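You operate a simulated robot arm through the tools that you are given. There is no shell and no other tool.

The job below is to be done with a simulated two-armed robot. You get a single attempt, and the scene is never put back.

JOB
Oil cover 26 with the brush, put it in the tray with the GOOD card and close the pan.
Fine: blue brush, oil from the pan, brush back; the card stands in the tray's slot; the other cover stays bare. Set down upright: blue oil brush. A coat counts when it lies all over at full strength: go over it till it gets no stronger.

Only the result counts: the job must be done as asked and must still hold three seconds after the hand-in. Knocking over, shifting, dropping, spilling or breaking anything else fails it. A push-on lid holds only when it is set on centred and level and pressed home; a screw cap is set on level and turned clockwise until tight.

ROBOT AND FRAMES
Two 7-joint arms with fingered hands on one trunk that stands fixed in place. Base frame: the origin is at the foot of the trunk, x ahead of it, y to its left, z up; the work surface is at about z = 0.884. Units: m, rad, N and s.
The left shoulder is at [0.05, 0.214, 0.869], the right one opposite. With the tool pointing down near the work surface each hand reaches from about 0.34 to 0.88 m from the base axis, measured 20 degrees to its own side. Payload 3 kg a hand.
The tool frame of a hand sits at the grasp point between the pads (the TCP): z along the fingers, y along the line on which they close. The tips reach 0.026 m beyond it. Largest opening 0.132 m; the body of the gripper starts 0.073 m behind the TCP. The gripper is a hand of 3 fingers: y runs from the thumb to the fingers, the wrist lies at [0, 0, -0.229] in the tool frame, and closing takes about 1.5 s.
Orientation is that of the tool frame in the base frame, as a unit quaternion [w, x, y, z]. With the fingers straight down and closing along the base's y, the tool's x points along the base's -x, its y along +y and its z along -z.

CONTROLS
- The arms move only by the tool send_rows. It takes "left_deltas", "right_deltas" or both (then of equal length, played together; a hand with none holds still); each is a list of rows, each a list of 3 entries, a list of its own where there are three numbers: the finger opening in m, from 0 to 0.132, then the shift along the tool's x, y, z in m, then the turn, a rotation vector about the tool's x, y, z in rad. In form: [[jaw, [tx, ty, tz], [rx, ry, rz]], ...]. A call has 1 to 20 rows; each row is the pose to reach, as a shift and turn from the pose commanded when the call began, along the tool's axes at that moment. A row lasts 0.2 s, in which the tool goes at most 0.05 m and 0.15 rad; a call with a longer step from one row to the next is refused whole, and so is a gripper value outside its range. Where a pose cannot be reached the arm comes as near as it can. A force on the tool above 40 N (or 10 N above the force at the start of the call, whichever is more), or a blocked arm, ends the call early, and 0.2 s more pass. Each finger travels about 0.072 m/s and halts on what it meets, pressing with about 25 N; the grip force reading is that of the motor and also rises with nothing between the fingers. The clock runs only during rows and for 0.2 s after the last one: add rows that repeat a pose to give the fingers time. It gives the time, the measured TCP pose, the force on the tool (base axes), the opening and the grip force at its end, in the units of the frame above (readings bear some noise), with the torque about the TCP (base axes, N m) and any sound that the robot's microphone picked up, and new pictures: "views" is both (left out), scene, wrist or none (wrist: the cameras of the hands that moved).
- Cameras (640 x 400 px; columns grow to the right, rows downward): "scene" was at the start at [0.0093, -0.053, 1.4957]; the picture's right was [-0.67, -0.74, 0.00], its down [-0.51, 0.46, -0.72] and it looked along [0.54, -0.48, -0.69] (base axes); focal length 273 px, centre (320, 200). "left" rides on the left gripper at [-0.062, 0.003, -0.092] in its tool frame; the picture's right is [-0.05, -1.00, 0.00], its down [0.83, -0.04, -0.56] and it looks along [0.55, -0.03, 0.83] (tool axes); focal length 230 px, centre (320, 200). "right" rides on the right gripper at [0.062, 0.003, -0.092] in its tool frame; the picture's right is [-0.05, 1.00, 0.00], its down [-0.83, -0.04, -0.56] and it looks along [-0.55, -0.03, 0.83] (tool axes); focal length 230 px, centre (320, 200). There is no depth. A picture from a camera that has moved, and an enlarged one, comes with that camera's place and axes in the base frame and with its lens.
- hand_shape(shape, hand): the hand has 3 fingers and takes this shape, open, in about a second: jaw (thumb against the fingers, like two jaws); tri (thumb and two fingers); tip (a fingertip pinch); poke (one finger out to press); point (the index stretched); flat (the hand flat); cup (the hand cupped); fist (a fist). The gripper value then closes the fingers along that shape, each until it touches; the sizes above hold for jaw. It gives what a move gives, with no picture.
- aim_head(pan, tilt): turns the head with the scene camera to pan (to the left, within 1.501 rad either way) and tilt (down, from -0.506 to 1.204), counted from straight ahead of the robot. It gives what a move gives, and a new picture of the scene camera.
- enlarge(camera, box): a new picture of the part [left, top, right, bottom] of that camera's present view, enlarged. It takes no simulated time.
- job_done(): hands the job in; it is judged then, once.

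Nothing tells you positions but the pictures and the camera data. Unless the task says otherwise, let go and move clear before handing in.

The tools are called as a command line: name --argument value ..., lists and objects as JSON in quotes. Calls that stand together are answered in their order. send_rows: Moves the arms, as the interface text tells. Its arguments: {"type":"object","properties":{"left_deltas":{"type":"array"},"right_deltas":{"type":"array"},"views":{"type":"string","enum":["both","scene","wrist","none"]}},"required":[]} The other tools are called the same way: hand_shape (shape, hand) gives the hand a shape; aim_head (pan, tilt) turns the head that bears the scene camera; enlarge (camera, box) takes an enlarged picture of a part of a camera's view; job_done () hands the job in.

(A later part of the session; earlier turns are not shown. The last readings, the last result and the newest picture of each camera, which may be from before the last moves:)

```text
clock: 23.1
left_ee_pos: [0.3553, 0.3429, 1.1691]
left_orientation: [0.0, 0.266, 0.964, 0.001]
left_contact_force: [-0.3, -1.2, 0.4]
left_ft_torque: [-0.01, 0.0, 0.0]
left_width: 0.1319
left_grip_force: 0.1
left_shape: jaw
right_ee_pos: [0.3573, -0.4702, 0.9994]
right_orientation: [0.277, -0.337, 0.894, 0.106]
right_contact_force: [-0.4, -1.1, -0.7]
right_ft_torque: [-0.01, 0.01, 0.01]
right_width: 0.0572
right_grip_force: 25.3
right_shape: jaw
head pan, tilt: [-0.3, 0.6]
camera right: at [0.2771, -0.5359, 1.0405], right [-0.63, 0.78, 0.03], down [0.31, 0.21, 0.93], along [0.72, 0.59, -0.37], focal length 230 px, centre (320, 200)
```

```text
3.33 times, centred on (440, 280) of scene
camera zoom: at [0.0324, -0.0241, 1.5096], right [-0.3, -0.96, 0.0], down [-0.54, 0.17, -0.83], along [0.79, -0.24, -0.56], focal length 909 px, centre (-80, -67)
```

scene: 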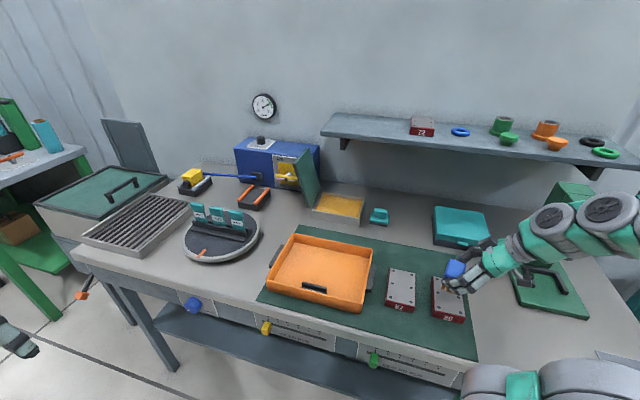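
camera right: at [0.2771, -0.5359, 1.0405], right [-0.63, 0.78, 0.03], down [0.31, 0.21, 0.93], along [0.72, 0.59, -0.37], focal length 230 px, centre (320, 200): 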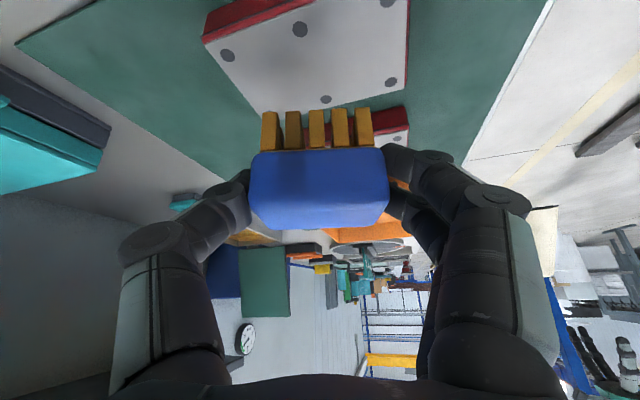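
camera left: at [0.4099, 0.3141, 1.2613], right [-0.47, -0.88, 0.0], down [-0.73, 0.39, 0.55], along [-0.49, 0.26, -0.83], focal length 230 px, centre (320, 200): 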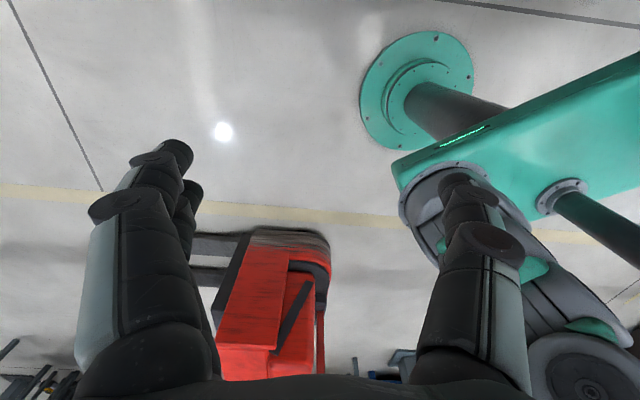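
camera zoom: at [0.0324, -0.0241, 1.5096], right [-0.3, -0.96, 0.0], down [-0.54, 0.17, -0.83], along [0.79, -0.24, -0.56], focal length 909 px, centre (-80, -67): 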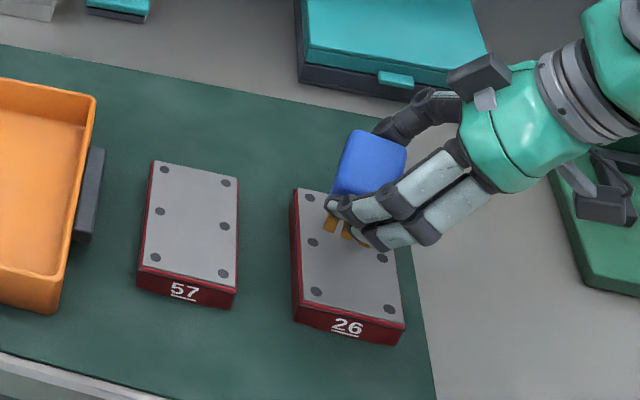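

The brush hangs over the cover's centre. I lower it till it touches the plate.

send_rows --right_deltas '[[0.03, [0.0122, 0, 0.0178], [0, 0, 0]], [0.03, [0.0243, 0, 0.0355], [0, 0, 0]], [0.03, [0.0266, 0, 0.0388], [0, 0, 0]], [0.03, [0.028, 0, 0.0408], [0, 0, 0]], [0.03, [0.028, 0, 0.0408], [0, 0, 0]]]' --views "wrist"

enlarge --camera "scene" --box '[380, 220, 500, 340]'

```text
clock: 24.3
left_ee_pos: [0.3549, 0.3433, 1.1695]
left_orientation: [-0.001, 0.266, 0.964, 0.001]
left_contact_force: [0.9, 0.0, -0.5]
left_ft_torque: [0.0, -0.02, 0.01]
left_width: 0.1317
left_grip_force: 0.1
left_shape: jaw
right_ee_pos: [0.3581, -0.4715, 0.9501]
right_orientation: [0.277, -0.336, 0.894, 0.105]
right_contact_force: [1.0, 1.5, 27.0]
right_ft_torque: [0.14, -0.27, 0.03]
right_width: 0.0557
right_grip_force: 25.4
right_shape: jaw
head pan, tilt: [-0.3, 0.6]
camera right: at [0.2776, -0.5359, 0.9917], right [-0.63, 0.78, 0.03], down [0.31, 0.21, 0.93], along [0.72, 0.59, -0.37], focal length 230 px, centre (320, 200)
```

right: 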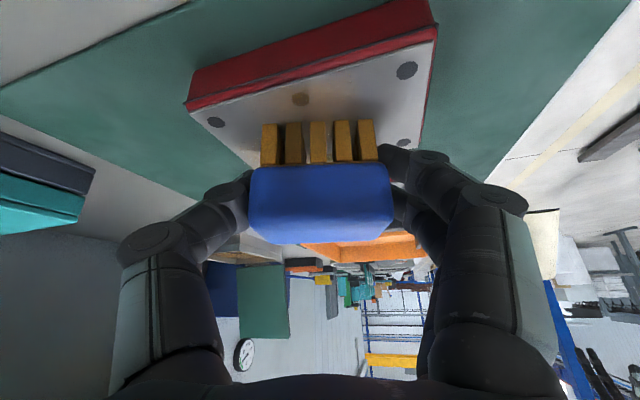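

```text
3.33 times, centred on (440, 280) of scene
camera zoom: at [0.0322, -0.0239, 1.5096], right [-0.3, -0.96, 0.0], down [-0.54, 0.17, -0.83], along [0.79, -0.24, -0.56], focal length 909 px, centre (-80, -67)
```

zoom: 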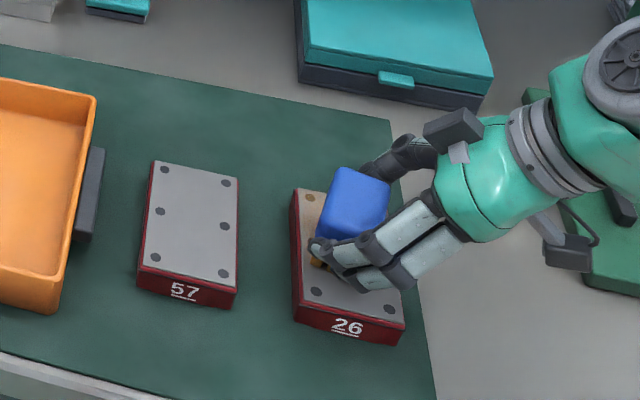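

The force is 27 N, more than I want, and the brush crept up a little in the grip. I ease off by 2–3 mm and read the force.

send_rows --right_deltas '[[0.03, [-0.0011, 0, -0.0017], [0, 0, 0]], [0.03, [-0.0011, 0, -0.0017], [0, 0, 0]]]' --views "wrist"

enlarge --camera "right" --box '[180, 0, 480, 260]'

```text
clock: 24.9
left_ee_pos: [0.3551, 0.342, 1.1697]
left_orientation: [0.0, 0.267, 0.964, 0.0]
left_contact_force: [0.0, 0.1, -0.2]
left_ft_torque: [-0.01, -0.02, 0.01]
left_width: 0.1317
left_grip_force: 0.0
left_shape: jaw
right_ee_pos: [0.358, -0.4718, 0.9518]
right_orientation: [0.277, -0.336, 0.894, 0.105]
right_contact_force: [0.5, 0.6, 4.1]
right_ft_torque: [0.03, -0.12, 0.05]
right_width: 0.0555
right_grip_force: 24.7
right_shape: jaw
head pan, tilt: [-0.3, 0.6]
camera right: at [0.2774, -0.5364, 0.9934], right [-0.63, 0.78, 0.03], down [0.31, 0.21, 0.93], along [0.71, 0.59, -0.37], focal length 230 px, centre (320, 200)
```

right: 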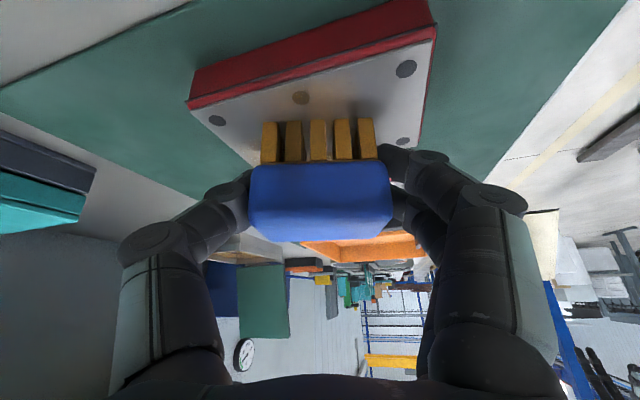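

```text
1.54 times, centred on (330, 130) of right
camera zoom: at [0.2774, -0.5364, 0.9934], right [-0.63, 0.78, 0.03], down [0.31, 0.21, 0.93], along [0.71, 0.59, -0.37], focal length 354 px, centre (305, 308)
```

zoom: 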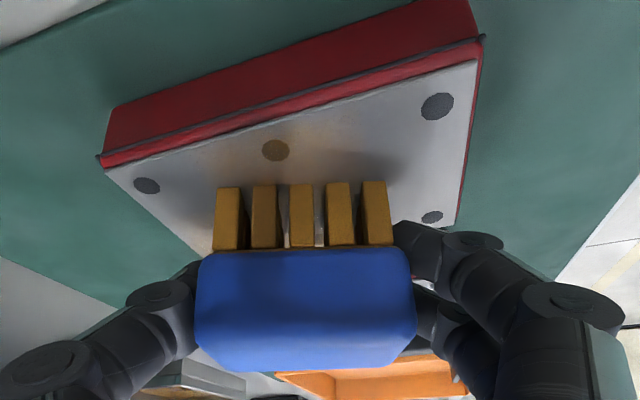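

At 4 N the brush touches nicely and the plate is taking a tan tint. I make a first stroke across the width at the middle.

send_rows --right_deltas '[[0.03, [0.012, -0.0038, -0.0082], [0, 0, 0]], [0.03, [0.0239, -0.0076, -0.0165], [0, 0, 0]], [0.03, [0.0359, -0.0114, -0.0247], [0, 0, 0]], [0.03, [0.0239, -0.0076, -0.0165], [0, 0, 0]], [0.03, [0.012, -0.0038, -0.0082], [0, 0, 0]], [0.03, [0, 0, 0], [0, 0, 0]], [0.03, [-0.012, 0.0038, 0.0082], [0, 0, 0]], [0.03, [-0.0239, 0.0076, 0.0165], [0, 0, 0]], [0.03, [-0.0319, 0.0102, 0.022], [0, 0, 0]], [0.03, [-0.016, 0.0051, 0.011], [0, 0, 0]], [0.03, [0, 0, 0], [0, 0, 0]]]' --views "both"

enlarge --camera "scene" --box '[380, 220, 500, 340]'

enlarge --camera "right" --box '[180, 0, 480, 260]'

```text
clock: 27.3
left_ee_pos: [0.3561, 0.3437, 1.17]
left_orientation: [-0.001, 0.266, 0.964, 0.0]
left_contact_force: [0.2, -0.2, 0.5]
left_ft_torque: [0.03, 0.02, 0.0]
left_width: 0.1319
left_grip_force: 0.1
left_shape: jaw
right_ee_pos: [0.359, -0.4707, 0.9524]
right_orientation: [0.277, -0.337, 0.894, 0.106]
right_contact_force: [0.5, 1.6, 5.5]
right_ft_torque: [0.03, -0.2, 0.04]
right_width: 0.0554
right_grip_force: 24.5
right_shape: jaw
head pan, tilt: [-0.3, 0.6]
camera right: at [0.2778, -0.5361, 0.9931], right [-0.63, 0.78, 0.03], down [0.31, 0.21, 0.93], along [0.71, 0.59, -0.37], focal length 230 px, centre (320, 200)
```

scene: 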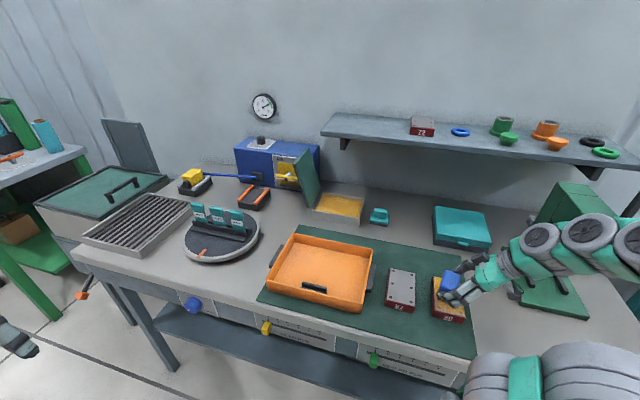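
right: 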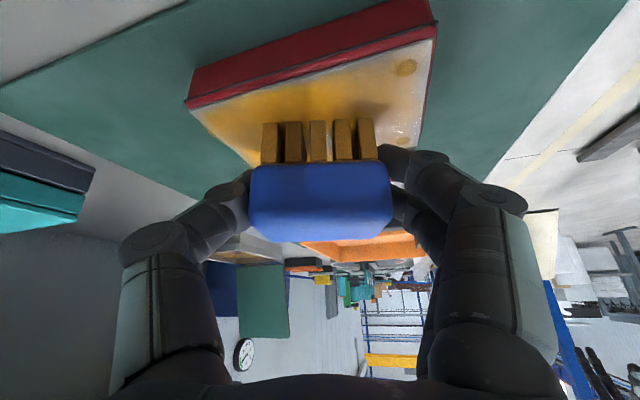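

```text
3.33 times, centred on (440, 280) of scene
camera zoom: at [0.0324, -0.0241, 1.5096], right [-0.3, -0.96, 0.0], down [-0.54, 0.17, -0.83], along [0.79, -0.24, -0.56], focal length 909 px, centre (-80, -67)
```

zoom: 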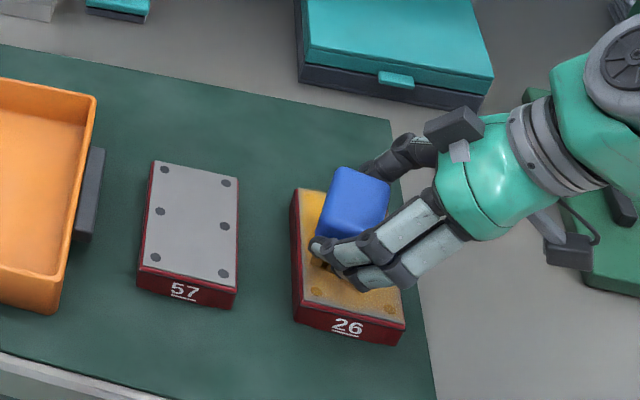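

```text
1.54 times, centred on (330, 130) of right
camera zoom: at [0.2778, -0.5361, 0.9931], right [-0.63, 0.78, 0.03], down [0.31, 0.21, 0.93], along [0.71, 0.59, -0.37], focal length 354 px, centre (305, 308)
```

zoom: 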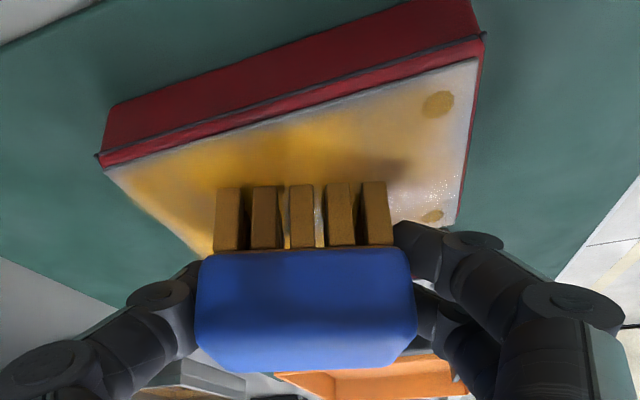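

The oil is going on and spreading. Now strokes over the far and near thirds of the cover.

send_rows --right_deltas '[[0.03, [-0.0035, -0.016, 0.0023], [0, 0, 0]], [0.03, [-0.007, -0.0319, 0.0047], [0, 0, 0]], [0.03, [0.009, -0.037, -0.0063], [0, 0, 0]], [0.03, [0.0249, -0.0421, -0.0173], [0, 0, 0]], [0.03, [0.009, -0.037, -0.0063], [0, 0, 0]], [0.03, [-0.007, -0.0319, 0.0047], [0, 0, 0]], [0.03, [-0.023, -0.0268, 0.0157], [0, 0, 0]], [0.03, [-0.0349, -0.023, 0.0239], [0, 0, 0]], [0.03, [-0.023, -0.0268, 0.0157], [0, 0, 0]], [0.03, [-0.007, -0.0319, 0.0047], [0, 0, 0]], [0.03, [0, 0, 0], [0, 0, 0]], [0.03, [0.007, 0.0319, -0.0047], [0, 0, 0]], [0.03, [0.023, 0.0268, -0.0157], [0, 0, 0]], [0.03, [0.0389, 0.0217, -0.0267], [0, 0, 0]], [0.03, [0.023, 0.0268, -0.0157], [0, 0, 0]], [0.03, [0.007, 0.0319, -0.0047], [0, 0, 0]], [0.03, [-0.009, 0.037, 0.0063], [0, 0, 0]], [0.03, [-0.0209, 0.0408, 0.0145], [0, 0, 0]], [0.03, [0.007, 0.0319, -0.0047], [0, 0, 0]], [0.03, [0, 0, 0], [0, 0, 0]]]' --views "both"

enlarge --camera "scene" --box '[380, 220, 500, 340]'

enlarge --camera "right" --box '[180, 0, 480, 260]'

```text
clock: 31.5
left_ee_pos: [0.3546, 0.3436, 1.1687]
left_orientation: [0.0, 0.268, 0.964, 0.0]
left_contact_force: [0.1, 0.0, 0.0]
left_ft_torque: [0.01, 0.02, -0.01]
left_width: 0.1317
left_grip_force: 0.0
left_shape: jaw
right_ee_pos: [0.3587, -0.4707, 0.9527]
right_orientation: [0.277, -0.337, 0.894, 0.106]
right_contact_force: [-0.8, -0.1, 0.7]
right_ft_torque: [0.03, 0.0, 0.03]
right_width: 0.0553
right_grip_force: 24.5
right_shape: jaw
head pan, tilt: [-0.3, 0.6]
camera right: at [0.2785, -0.5359, 0.9938], right [-0.63, 0.78, 0.03], down [0.31, 0.21, 0.93], along [0.72, 0.59, -0.37], focal length 230 px, centre (320, 200)
```

scene: 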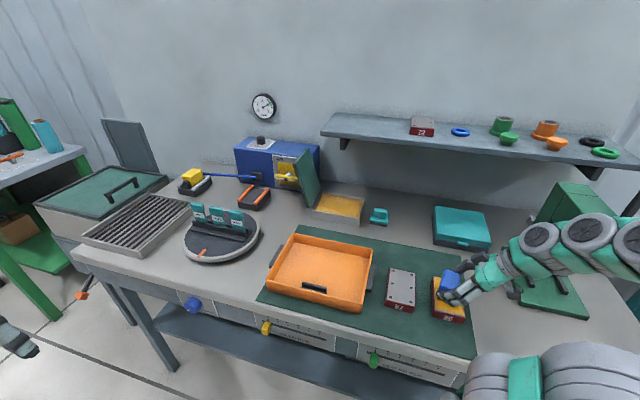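
right: 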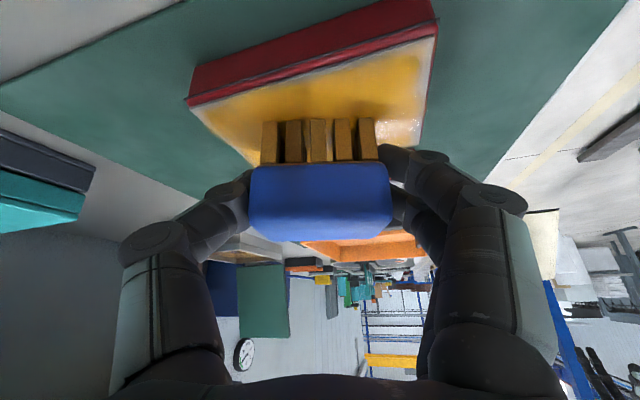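

```text
3.33 times, centred on (440, 280) of scene
camera zoom: at [0.0324, -0.0242, 1.5096], right [-0.3, -0.96, 0.0], down [-0.54, 0.17, -0.83], along [0.79, -0.24, -0.56], focal length 909 px, centre (-80, -67)
```

zoom: 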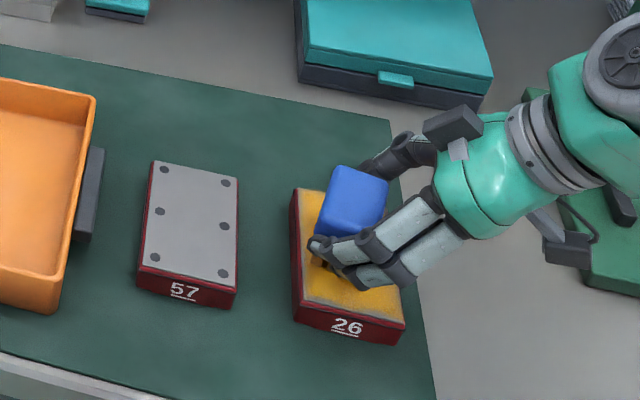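

```text
1.54 times, centred on (330, 130) of right
camera zoom: at [0.2785, -0.5359, 0.9938], right [-0.63, 0.78, 0.03], down [0.31, 0.21, 0.93], along [0.72, 0.59, -0.37], focal length 354 px, centre (305, 308)
```

zoom: 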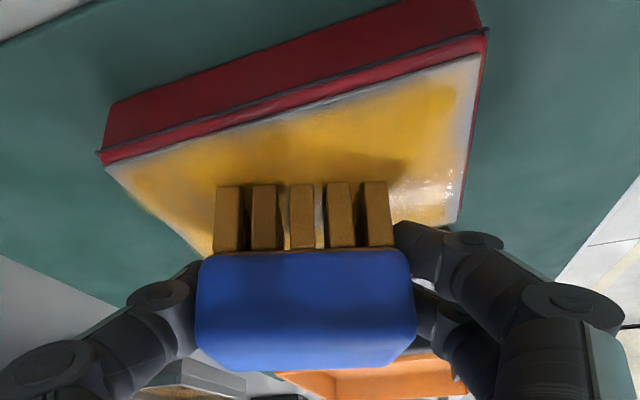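

The middle is good but the rim of the plate is lighter. I run a wider snake pattern to the edges with slightly more pressure.

send_rows --right_deltas '[[0.03, [-0.009, -0.0435, 0.0071], [0, 0, 0]], [0.03, [-0.029, -0.0371, 0.0208], [0, 0, 0]], [0.03, [-0.0425, -0.0328, 0.0302], [0, 0, 0]], [0.03, [-0.009, -0.0435, 0.0071], [0, 0, 0]], [0.03, [0.0149, -0.0511, -0.0094], [0, 0, 0]], [0.03, [0.0349, -0.0575, -0.0231], [0, 0, 0]], [0.03, [0.0402, -0.0333, -0.0267], [0, 0, 0]], [0.03, [0.0202, -0.0269, -0.013], [0, 0, 0]], [0.03, [-0.0037, -0.0193, 0.0035], [0, 0, 0]], [0.03, [-0.0372, -0.0086, 0.0266], [0, 0, 0]], [0.03, [-0.0288, 0.03, 0.021], [0, 0, 0]], [0.03, [0.0047, 0.0193, -0.0021], [0, 0, 0]], [0.03, [0.0286, 0.0117, -0.0186], [0, 0, 0]], [0.03, [0.0486, 0.0053, -0.0323], [0, 0, 0]], [0.03, [0.0539, 0.0295, -0.0359], [0, 0, 0]], [0.03, [0.0339, 0.0359, -0.0222], [0, 0, 0]], [0.03, [0.01, 0.0435, -0.0057], [0, 0, 0]], [0.03, [-0.0235, 0.0542, 0.0174], [0, 0, 0]], [0.03, [0.01, 0.0435, -0.0057], [0, 0, 0]], [0.03, [0.0005, 0, 0.0007], [0, 0, 0]]]' --views "both"

enlarge --camera "scene" --box '[380, 220, 500, 340]'

enlarge --camera "right" --box '[180, 0, 480, 260]'

```text
clock: 35.7
left_ee_pos: [0.3552, 0.343, 1.1702]
left_orientation: [0.0, 0.267, 0.964, -0.001]
left_contact_force: [0.5, -0.7, -0.5]
left_ft_torque: [0.02, 0.0, 0.01]
left_width: 0.1318
left_grip_force: 0.1
left_shape: jaw
right_ee_pos: [0.3581, -0.4712, 0.9498]
right_orientation: [0.277, -0.337, 0.894, 0.106]
right_contact_force: [-3.0, 1.4, 7.7]
right_ft_torque: [0.07, -0.09, 0.06]
right_width: 0.0553
right_grip_force: 24.8
right_shape: jaw
right hand out of reach, approached as far as the arm can: row 6, 7
head pan, tilt: [-0.3, 0.6]
camera right: at [0.2781, -0.5361, 0.9922], right [-0.63, 0.78, 0.03], down [0.31, 0.21, 0.93], along [0.72, 0.59, -0.37], focal length 230 px, centre (320, 200)
```

scene: 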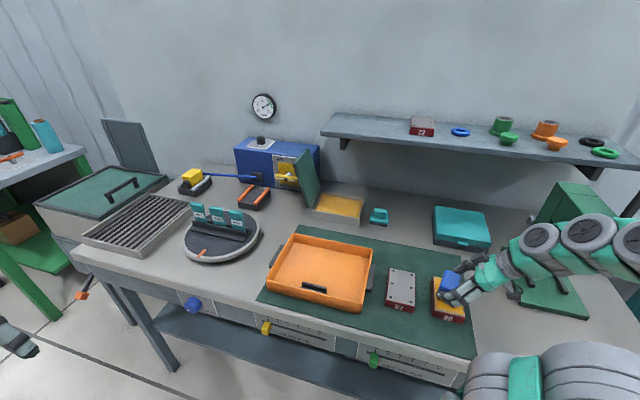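
right: 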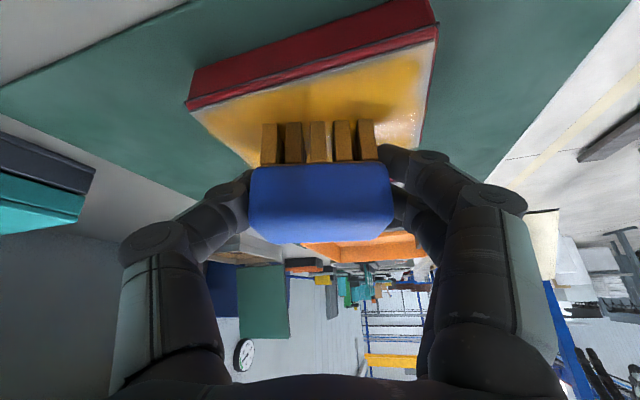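

```text
3.33 times, centred on (440, 280) of scene
camera zoom: at [0.0323, -0.0242, 1.5096], right [-0.3, -0.96, 0.0], down [-0.54, 0.17, -0.83], along [0.79, -0.24, -0.56], focal length 909 px, centre (-80, -67)
```

zoom: 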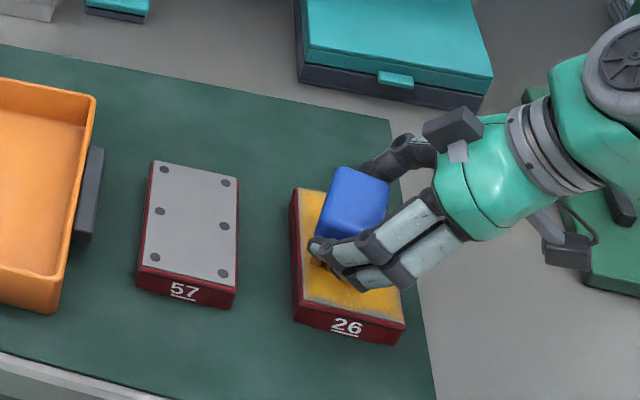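

```text
1.54 times, centred on (330, 130) of right
camera zoom: at [0.2781, -0.5361, 0.9922], right [-0.63, 0.78, 0.03], down [0.31, 0.21, 0.93], along [0.72, 0.59, -0.37], focal length 354 px, centre (305, 308)
```

zoom: 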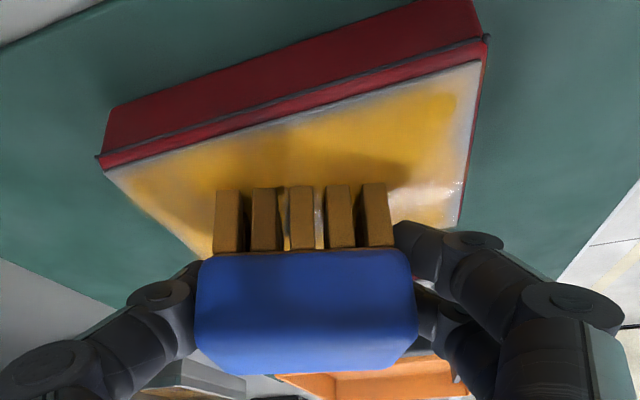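

The coat is stronger. I lift the brush and move it back to see the whole plate.

send_rows --right_deltas '[[0.03, [-0.0198, 0, -0.0289], [0, 0, 0]], [0.03, [-0.0397, 0, -0.0578], [0, 0, 0]], [0.03, [-0.0482, -0.0387, -0.0521], [0, 0, 0]], [0.03, [-0.0567, -0.0774, -0.0464], [0, 0, 0]], [0.03, [-0.0651, -0.116, -0.0408], [0, 0, 0]]]' --views "both"

enlarge --camera "scene" --box '[400, 240, 490, 330]'

```text
clock: 36.9
left_ee_pos: [0.356, 0.3426, 1.1691]
left_orientation: [0.0, 0.267, 0.964, 0.0]
left_contact_force: [-0.7, -0.3, 0.1]
left_ft_torque: [0.0, 0.01, 0.0]
left_width: 0.1318
left_grip_force: 0.0
left_shape: jaw
right_ee_pos: [0.4575, -0.5375, 1.0209]
right_orientation: [0.277, -0.337, 0.893, 0.107]
right_contact_force: [0.1, -0.3, -2.0]
right_ft_torque: [0.01, 0.03, 0.0]
right_width: 0.055
right_grip_force: 25.0
right_shape: jaw
head pan, tilt: [-0.3, 0.6]
camera right: at [0.3766, -0.6034, 1.0626], right [-0.63, 0.78, 0.03], down [0.31, 0.21, 0.93], along [0.72, 0.59, -0.37], focal length 230 px, centre (320, 200)
```

scene: 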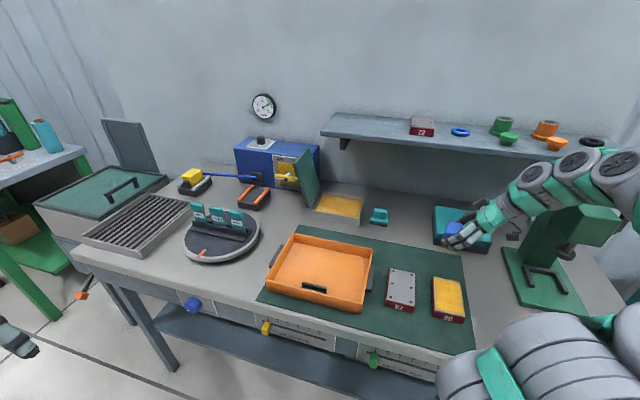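
right: 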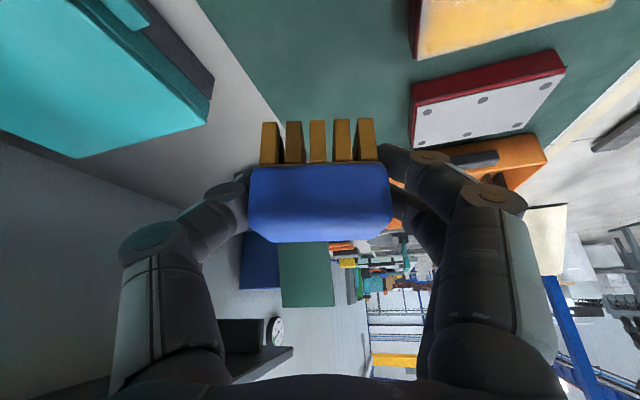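

```text
4.44 times, centred on (445, 285) of scene
camera zoom: at [0.0324, -0.0242, 1.5096], right [-0.3, -0.96, 0.0], down [-0.54, 0.17, -0.83], along [0.79, -0.24, -0.56], focal length 1212 px, centre (-236, -178)
```

zoom: 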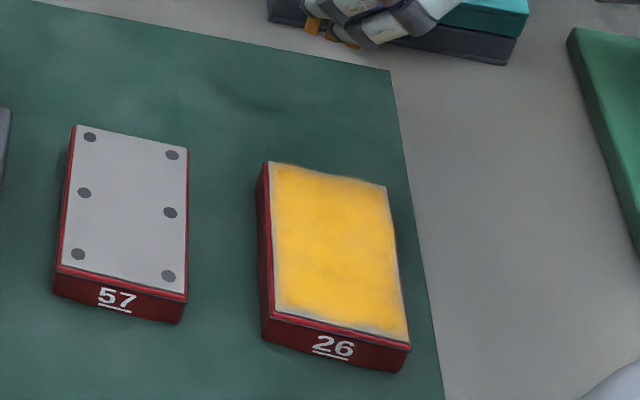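

The plate is amber nearly all over, with the outer margin and front a bit lighter. I go back down and go over it again.

send_rows --right_deltas '[[0.03, [0.0084, 0.0386, -0.0056], [0, 0, 0]], [0.03, [0.0169, 0.0773, -0.0113], [0, 0, 0]], [0.03, [0.0254, 0.116, -0.017], [0, 0, 0]], [0.03, [0.0452, 0.116, 0.0119], [0, 0, 0]], [0.03, [0.0622, 0.116, 0.0367], [0, 0, 0]], [0.03, [0.0651, 0.116, 0.0408], [0, 0, 0]], [0.03, [0.0651, 0.116, 0.0408], [0, 0, 0]]]' --views "none"

```text
clock: 38.5
left_ee_pos: [0.3546, 0.3431, 1.1691]
left_orientation: [-0.001, 0.267, 0.964, 0.001]
left_contact_force: [0.7, 0.5, 0.1]
left_ft_torque: [-0.01, -0.03, -0.01]
left_width: 0.1318
left_grip_force: 0.1
left_shape: jaw
right_ee_pos: [0.3578, -0.4733, 0.9533]
right_orientation: [0.276, -0.337, 0.894, 0.106]
right_contact_force: [-1.6, 0.0, 4.9]
right_ft_torque: [-0.02, -0.12, -0.02]
right_width: 0.0552
right_grip_force: 24.5
right_shape: jaw
head pan, tilt: [-0.3, 0.6]
```

send_rows --right_deltas '[[0.03, [0.0142, 0.0451, -0.0095], [0, 0, 0]], [0.03, [-0.0233, 0.0571, 0.0163], [0, 0, 0]], [0.03, [0.0142, 0.0451, -0.0095], [0, 0, 0]], [0.03, [0.0501, 0.0337, -0.0343], [0, 0, 0]], [0.03, [0.0452, 0.0115, -0.0311], [0, 0, 0]], [0.03, [0.0093, 0.0229, -0.0063], [0, 0, 0]], [0.03, [-0.0282, 0.0349, 0.0195], [0, 0, 0]], [0.03, [-0.0335, 0.0107, 0.0231], [0, 0, 0]], [0.03, [0.004, -0.0013, -0.0027], [0, 0, 0]], [0.03, [0.0399, -0.0127, -0.0275], [0, 0, 0]], [0.03, [0.0346, -0.0369, -0.0239], [0, 0, 0]], [0.03, [-0.0013, -0.0255, 0.0009], [0, 0, 0]], [0.03, [-0.0388, -0.0135, 0.0267], [0, 0, 0]], [0.03, [-0.0437, -0.0357, 0.0299], [0, 0, 0]], [0.03, [-0.0062, -0.0477, 0.0041], [0, 0, 0]], [0.03, [0.0257, -0.0578, -0.0179], [0, 0, 0]], [0.03, [-0.0062, -0.0477, 0.0041], [0, 0, 0]], [0.03, [0, 0, 0], [0, 0, 0]]]' --views "wrist"

```text
clock: 42.3
left_ee_pos: [0.3553, 0.3429, 1.1688]
left_orientation: [-0.001, 0.266, 0.964, 0.0]
left_contact_force: [-1.0, 0.4, 0.3]
left_ft_torque: [-0.01, -0.03, -0.04]
left_width: 0.1321
left_grip_force: 0.0
left_shape: jaw
right_ee_pos: [0.359, -0.4703, 0.953]
right_orientation: [0.277, -0.336, 0.894, 0.105]
right_contact_force: [0.5, -0.1, 0.8]
right_ft_torque: [-0.05, -0.03, -0.01]
right_width: 0.055
right_grip_force: 24.6
right_shape: jaw
head pan, tilt: [-0.3, 0.6]
camera right: at [0.2779, -0.5357, 0.993], right [-0.63, 0.78, 0.03], down [0.31, 0.21, 0.93], along [0.71, 0.59, -0.37], focal length 230 px, centre (320, 200)
```

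right: 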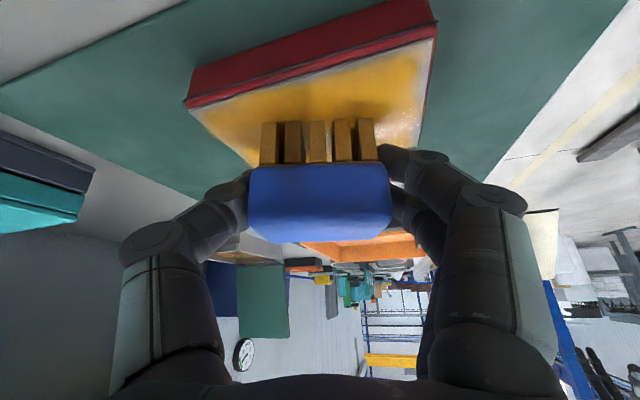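

I lift again to compare the coat with the earlier picture.

send_rows --right_deltas '[[0.03, [-0.0198, 0, -0.0289], [0, 0, 0]], [0.03, [-0.0397, 0, -0.0578], [0, 0, 0]], [0.03, [-0.0482, -0.0387, -0.0521], [0, 0, 0]], [0.03, [-0.0567, -0.0774, -0.0464], [0, 0, 0]], [0.03, [-0.0651, -0.116, -0.0408], [0, 0, 0]]]' --views "wrist"

enlarge --camera "scene" --box '[400, 240, 490, 330]'

enlarge --camera "scene" --box '[425, 270, 475, 325]'

enlarge --camera "right" --box '[240, 100, 400, 250]'

```text
clock: 43.5
left_ee_pos: [0.3542, 0.3428, 1.169]
left_orientation: [0.0, 0.267, 0.964, 0.001]
left_contact_force: [-0.5, -0.7, 0.2]
left_ft_torque: [0.04, 0.03, -0.01]
left_width: 0.132
left_grip_force: 0.0
left_shape: jaw
right_ee_pos: [0.4575, -0.5382, 1.0224]
right_orientation: [0.277, -0.336, 0.894, 0.106]
right_contact_force: [0.0, 0.0, -0.8]
right_ft_torque: [-0.04, 0.02, 0.0]
right_width: 0.0553
right_grip_force: 24.9
right_shape: jaw
head pan, tilt: [-0.3, 0.6]
camera right: at [0.3775, -0.6036, 1.0634], right [-0.63, 0.78, 0.03], down [0.31, 0.21, 0.93], along [0.72, 0.59, -0.37], focal length 230 px, centre (320, 200)
```

right: 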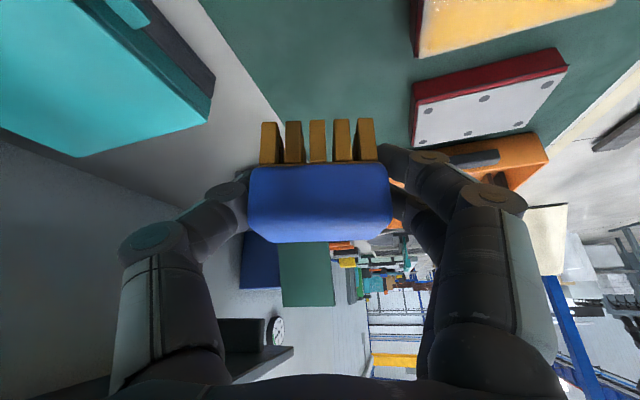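

```text
4.44 times, centred on (445, 285) of scene
camera zoom: at [0.0324, -0.0243, 1.5096], right [-0.3, -0.96, 0.0], down [-0.54, 0.17, -0.83], along [0.79, -0.24, -0.56], focal length 1212 px, centre (-236, -178)
```

zoom: 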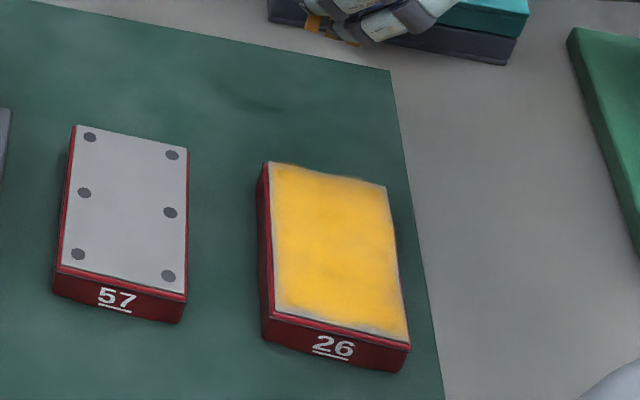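

```text
7.27 times, centred on (450, 298) of scene
camera zoom: at [0.0324, -0.0243, 1.5096], right [-0.3, -0.96, 0.0], down [-0.54, 0.17, -0.83], along [0.79, -0.24, -0.56], focal length 1984 px, centre (-626, -509)
```

zoom: 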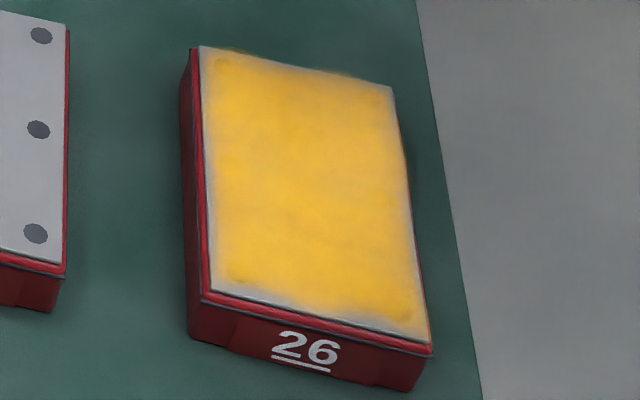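

```text
2.67 times, centred on (320, 175) of right
camera zoom: at [0.3775, -0.6036, 1.0634], right [-0.63, 0.78, 0.03], down [0.31, 0.21, 0.93], along [0.72, 0.59, -0.37], focal length 614 px, centre (320, 267)
```

zoom: 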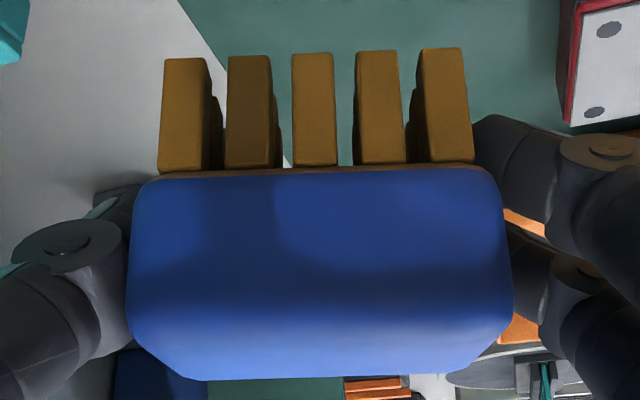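

The coat is now even, with only a thin pale margin. I make one more pass reaching further over the edges to be sure it gets no stronger.

send_rows --right_deltas '[[0.03, [0.0084, 0.0386, -0.0056], [0, 0, 0]], [0.03, [0.0169, 0.0773, -0.0113], [0, 0, 0]], [0.03, [0.0254, 0.116, -0.017], [0, 0, 0]], [0.03, [0.0452, 0.116, 0.0119], [0, 0, 0]], [0.03, [0.0622, 0.116, 0.0367], [0, 0, 0]], [0.03, [0.0654, 0.116, 0.0412], [0, 0, 0]], [0.03, [0.0654, 0.116, 0.0412], [0, 0, 0]]]' --views "none"

```text
clock: 45.1
left_ee_pos: [0.3556, 0.3431, 1.1685]
left_orientation: [0.0, 0.267, 0.964, 0.0]
left_contact_force: [0.2, 0.6, 0.1]
left_ft_torque: [0.04, -0.01, -0.01]
left_width: 0.1318
left_grip_force: 0.0
left_shape: jaw
right_ee_pos: [0.3579, -0.4709, 0.9505]
right_orientation: [0.277, -0.337, 0.894, 0.106]
right_contact_force: [-2.7, 0.5, 6.9]
right_ft_torque: [-0.02, -0.17, -0.02]
right_width: 0.0549
right_grip_force: 24.6
right_shape: jaw
head pan, tilt: [-0.3, 0.6]
```

send_rows --right_deltas '[[0.03, [0.0064, 0.029, -0.0043], [0, 0, 0]], [0.03, [0.0117, 0.0532, -0.0078], [0, 0, 0]], [0.03, [-0.025, 0.0649, 0.0175], [0, 0, 0]], [0.03, [0.0117, 0.0532, -0.0078], [0, 0, 0]], [0.03, [0.0484, 0.0415, -0.0331], [0, 0, 0]], [0.03, [0.0431, 0.0173, -0.0296], [0, 0, 0]], [0.03, [0.0064, 0.029, -0.0043], [0, 0, 0]], [0.03, [-0.0303, 0.0407, 0.021], [0, 0, 0]], [0.03, [-0.0367, 0.0117, 0.0253], [0, 0, 0]], [0.03, [0, 0, 0], [0, 0, 0]], [0.03, [0.0367, -0.0117, -0.0253], [0, 0, 0]], [0.03, [0.0303, -0.0407, -0.021], [0, 0, 0]], [0.03, [-0.0064, -0.029, 0.0043], [0, 0, 0]], [0.03, [-0.0431, -0.0173, 0.0296], [0, 0, 0]], [0.03, [-0.0479, -0.0396, 0.0328], [0, 0, 0]], [0.03, [-0.0112, -0.0513, 0.0075], [0, 0, 0]], [0.03, [0.0255, -0.063, -0.0178], [0, 0, 0]], [0.03, [-0.0112, -0.0513, 0.0075], [0, 0, 0]], [0.03, [0, -0.01, 0], [0, 0, 0]]]' --views "none"

send_rows --right_deltas '[[0.03, [-0.0198, 0, -0.0289], [0, 0, 0]], [0.03, [-0.0397, 0, -0.0578], [0, 0, 0]], [0.03, [-0.0482, -0.0387, -0.0521], [0, 0, 0]], [0.03, [-0.0567, -0.0774, -0.0464], [0, 0, 0]], [0.03, [-0.0651, -0.116, -0.0408], [0, 0, 0]]]' --views "scene"

enlarge --camera "scene" --box '[400, 240, 490, 330]'

enlarge --camera "scene" --box '[425, 270, 475, 325]'

```text
clock: 49.1
left_ee_pos: [0.3546, 0.3434, 1.1682]
left_orientation: [0.0, 0.267, 0.964, 0.0]
left_contact_force: [0.2, 0.7, -0.1]
left_ft_torque: [-0.03, -0.02, 0.02]
left_width: 0.1319
left_grip_force: 0.1
left_shape: jaw
right_ee_pos: [0.3656, -0.4789, 0.9521]
right_orientation: [0.277, -0.337, 0.894, 0.105]
right_contact_force: [0.3, -0.4, 2.1]
right_ft_torque: [-0.05, -0.1, -0.03]
right_width: 0.055
right_grip_force: 24.7
right_shape: jaw
right hand out of reach, approached as far as the arm can: row 17
head pan, tilt: [-0.3, 0.6]
```

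```text
clock: 50.3
left_ee_pos: [0.3554, 0.342, 1.1702]
left_orientation: [0.0, 0.268, 0.963, 0.0]
left_contact_force: [0.3, 0.0, 0.3]
left_ft_torque: [-0.01, 0.01, -0.03]
left_width: 0.1324
left_grip_force: 0.1
left_shape: jaw
right_ee_pos: [0.4631, -0.546, 1.0226]
right_orientation: [0.277, -0.336, 0.894, 0.105]
right_contact_force: [0.4, -1.3, -1.2]
right_ft_torque: [-0.03, -0.01, 0.01]
right_width: 0.0551
right_grip_force: 25.5
right_shape: jaw
head pan, tilt: [-0.3, 0.6]
```

scene: 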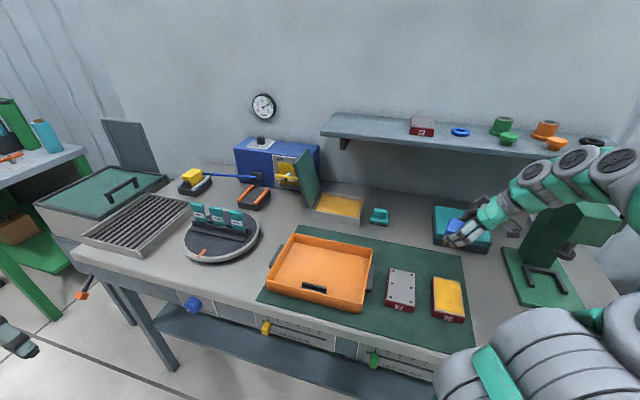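

```text
4.44 times, centred on (445, 285) of scene
camera zoom: at [0.0325, -0.0242, 1.5096], right [-0.3, -0.96, 0.0], down [-0.54, 0.17, -0.83], along [0.79, -0.24, -0.56], focal length 1212 px, centre (-236, -178)
```

zoom: 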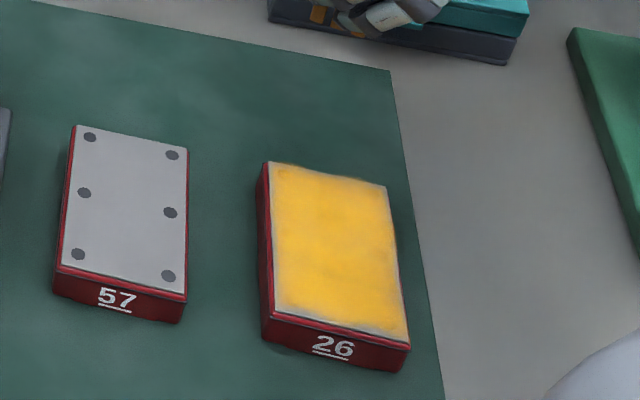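

```text
7.27 times, centred on (450, 298) of scene
camera zoom: at [0.0325, -0.0242, 1.5096], right [-0.3, -0.96, 0.0], down [-0.54, 0.17, -0.83], along [0.79, -0.24, -0.56], focal length 1984 px, centre (-626, -509)
```

zoom: 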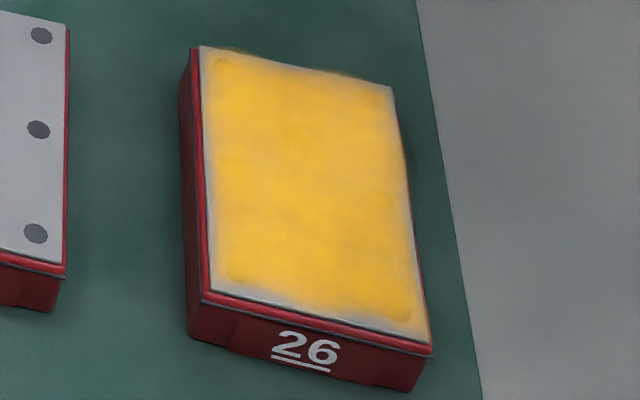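

No change between the last two passes: the coat is at full strength. Now I check how the brush sits in the hand before taking it back.

enlarge --camera "scene" --box '[420, 190, 510, 270]'

enlarge --camera "right" --box '[220, 80, 420, 260]'

```text
5.00 times, centred on (465, 230) of scene
camera zoom: at [0.0325, -0.0242, 1.5096], right [-0.3, -0.96, 0.0], down [-0.54, 0.17, -0.83], along [0.79, -0.24, -0.56], focal length 1364 px, centre (-405, 50)
```

zoom: 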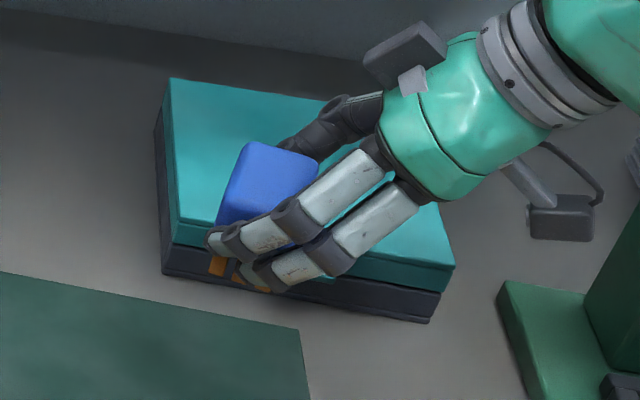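

```text
2.22 times, centred on (320, 170) of right
camera zoom: at [0.3832, -0.6117, 1.0634], right [-0.63, 0.78, 0.03], down [0.31, 0.21, 0.93], along [0.72, 0.59, -0.37], focal length 511 px, centre (320, 267)
```

zoom: 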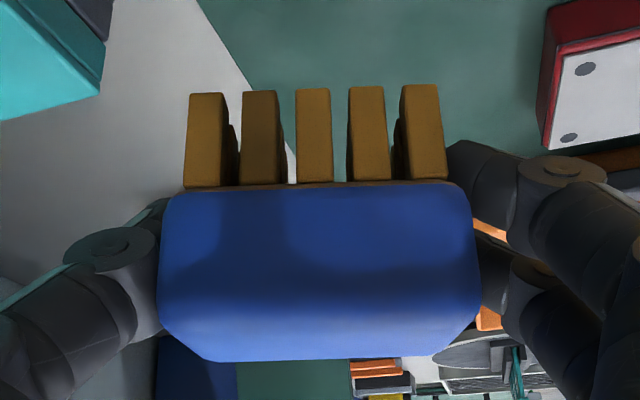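

The brush crept up a few millimetres in the grip but is still straight enough. I turn the hand back to the pick-up orientation before returning it.

send_rows --right_deltas '[[0.03, [-0.0057, 0, -0.0083], [0.0745, -0.0004, 0.1085]], [0.03, [-0.0113, 0, -0.0165], [0.149, -0.0008, 0.217]], [0.03, [-0.0113, 0, -0.0165], [0.2235, -0.0012, 0.3255]], [0.03, [-0.0113, 0, -0.0165], [0.298, -0.0016, 0.434]], [0.03, [-0.0113, 0, -0.0165], [0.3725, -0.002, 0.5425]], [0.03, [-0.0113, 0, -0.0165], [0.447, -0.0024, 0.651]], [0.03, [-0.0113, 0, -0.0165], [0.5215, -0.0028, 0.7595]], [0.03, [-0.0113, 0, -0.0165], [0.596, -0.0032, 0.868]], [0.03, [-0.0113, 0, -0.0165], [0.6705, -0.0036, 0.9765]], [0.03, [-0.0113, 0, -0.0165], [0.745, -0.004, 1.085]], [0.03, [-0.0113, 0, -0.0165], [0.745, -0.004, 1.085]]]' --views "both"

```text
clock: 52.7
left_ee_pos: [0.3544, 0.3433, 1.1699]
left_orientation: [-0.001, 0.267, 0.964, 0.0]
left_contact_force: [0.0, 0.2, 0.6]
left_ft_torque: [0.02, 0.01, 0.0]
left_width: 0.1319
left_grip_force: 0.0
left_shape: jaw
right_ee_pos: [0.4628, -0.5454, 1.0409]
right_orientation: [0.284, 0.281, 0.913, -0.085]
right_contact_force: [-0.3, -0.4, -0.4]
right_ft_torque: [0.04, -0.02, -0.01]
right_width: 0.0549
right_grip_force: 24.9
right_shape: jaw
head pan, tilt: [-0.3, 0.6]
camera right: at [0.3793, -0.4851, 1.0818], right [0.6, 0.8, 0.03], down [0.28, -0.25, 0.93], along [0.75, -0.54, -0.37], focal length 230 px, centre (320, 200)
```

scene: 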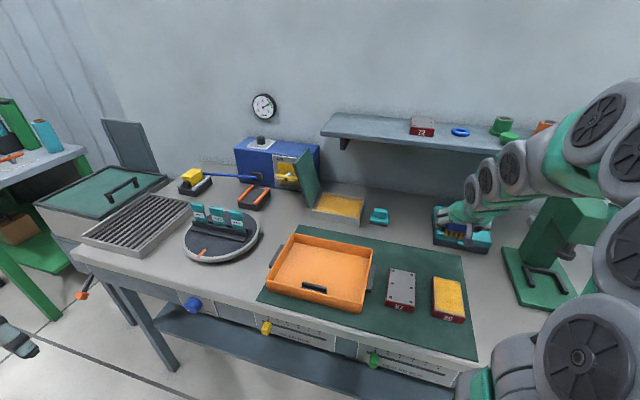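
right: 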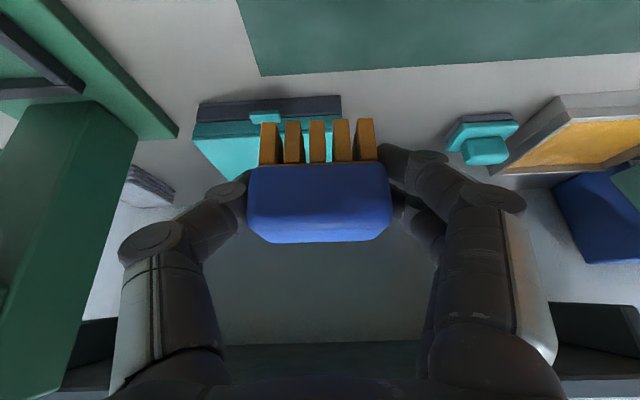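

send_rows --right_deltas '[[0.03, [-0.0254, 0.0219, 0.0176], [0, 0, 0]], [0.03, [-0.0509, 0.0438, 0.0352], [0, 0, 0]], [0.03, [-0.0763, 0.0656, 0.0527], [0, 0, 0]], [0.03, [-0.1018, 0.0875, 0.0703], [0, 0, 0]], [0.03, [-0.1272, 0.1094, 0.0879], [0, 0, 0]], [0.03, [-0.1136, 0.1094, 0.1077], [0, 0, 0]], [0.03, [-0.1, 0.1094, 0.1275], [0, 0, 0]], [0.03, [-0.0864, 0.1094, 0.1473], [0, 0, 0]], [0.03, [-0.0785, 0.1094, 0.1588], [0, 0, 0]], [0.03, [-0.0785, 0.1094, 0.1588], [0, 0, 0]]]' --views "both"

enlarge --camera "scene" --box '[360, 180, 460, 250]'

```text
clock: 54.9
left_ee_pos: [0.3555, 0.3429, 1.1692]
left_orientation: [0.0, 0.266, 0.964, 0.0]
left_contact_force: [0.8, -0.3, 0.5]
left_ft_torque: [-0.01, 0.01, 0.01]
left_width: 0.1321
left_grip_force: 0.1
left_shape: jaw
right_ee_pos: [0.6526, -0.5422, 0.9551]
right_orientation: [0.284, 0.281, 0.913, -0.086]
right_contact_force: [0.5, 0.3, -1.4]
right_ft_torque: [0.0, -0.01, -0.01]
right_width: 0.0548
right_grip_force: 25.3
right_shape: jaw
head pan, tilt: [-0.3, 0.6]
camera right: at [0.5685, -0.4814, 0.9959], right [0.6, 0.8, 0.03], down [0.28, -0.25, 0.93], along [0.75, -0.54, -0.37], focal length 230 px, centre (320, 200)
```

scene: 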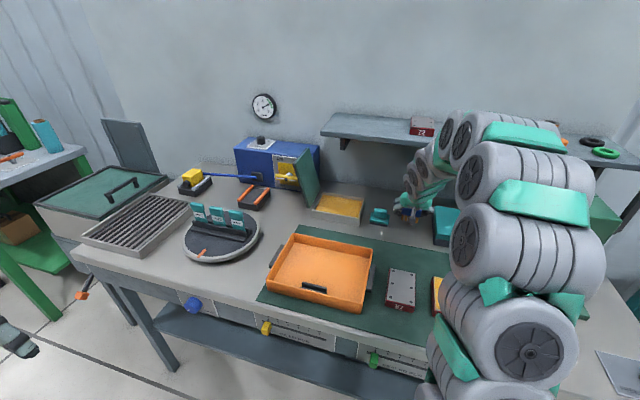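
right: 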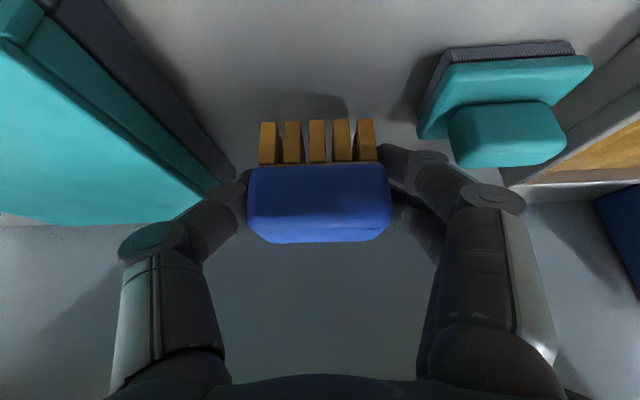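

```text
5.71 times, centred on (410, 215) of scene
camera zoom: at [0.0324, -0.0241, 1.5096], right [-0.3, -0.96, 0.0], down [-0.54, 0.17, -0.83], along [0.79, -0.24, -0.56], focal length 1558 px, centre (-194, 114)
```

zoom: 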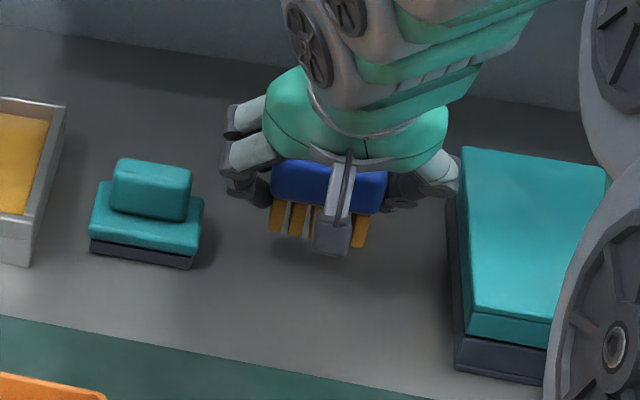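

send_rows --right_deltas '[[0.03, [0.0073, 0, 0.0107], [0, 0, 0]], [0.03, [0.0147, 0, 0.0214], [0, 0, 0]], [0.03, [0.0158, 0, 0.0231], [0, 0, 0]], [0.03, [0.0169, 0, 0.0247], [0, 0, 0]]]' --views "wrist"

```text
clock: 55.9
left_ee_pos: [0.3546, 0.3428, 1.1691]
left_orientation: [0.0, 0.266, 0.964, 0.0]
left_contact_force: [-0.2, 0.3, 0.7]
left_ft_torque: [0.0, 0.01, 0.0]
left_width: 0.132
left_grip_force: 0.1
left_shape: jaw
right_ee_pos: [0.6538, -0.5419, 0.9253]
right_orientation: [0.284, 0.281, 0.913, -0.086]
right_contact_force: [0.3, -0.5, -1.1]
right_ft_torque: [-0.01, -0.01, 0.0]
right_width: 0.0548
right_grip_force: 25.7
right_shape: jaw
head pan, tilt: [-0.3, 0.6]
camera right: at [0.5691, -0.481, 0.966], right [0.6, 0.8, 0.03], down [0.28, -0.25, 0.93], along [0.75, -0.54, -0.37], focal length 230 px, centre (320, 200)
```

right: 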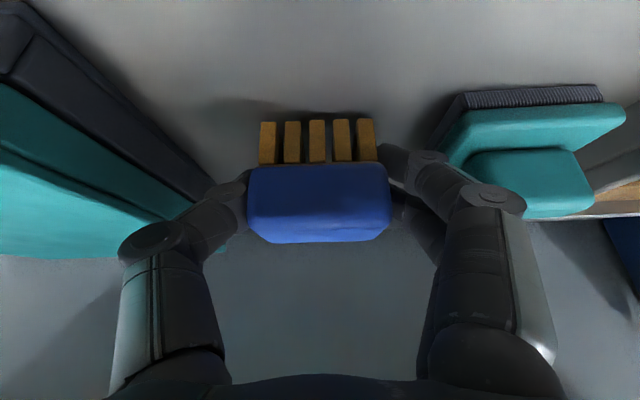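

send_rows --right_deltas '[[0.03, [0.0006, 0, 0.0008], [0, 0, 0]], [0.03, [0.0011, 0, 0.0017], [0, 0, 0]], [0.03, [0.0017, 0, 0.0025], [0, 0, 0]], [0.03, [0.0017, 0, 0.0025], [0, 0, 0]]]' --views "none"

```text
clock: 56.9
left_ee_pos: [0.355, 0.3426, 1.1696]
left_orientation: [0.0, 0.266, 0.964, -0.001]
left_contact_force: [0.4, -0.1, -0.4]
left_ft_torque: [0.0, 0.01, 0.01]
left_width: 0.1321
left_grip_force: 0.0
left_shape: jaw
right_ee_pos: [0.6539, -0.5417, 0.9216]
right_orientation: [0.284, 0.281, 0.913, -0.086]
right_contact_force: [0.3, -0.4, -0.7]
right_ft_torque: [-0.01, 0.01, 0.0]
right_width: 0.0545
right_grip_force: 24.7
right_shape: jaw
head pan, tilt: [-0.3, 0.6]
```

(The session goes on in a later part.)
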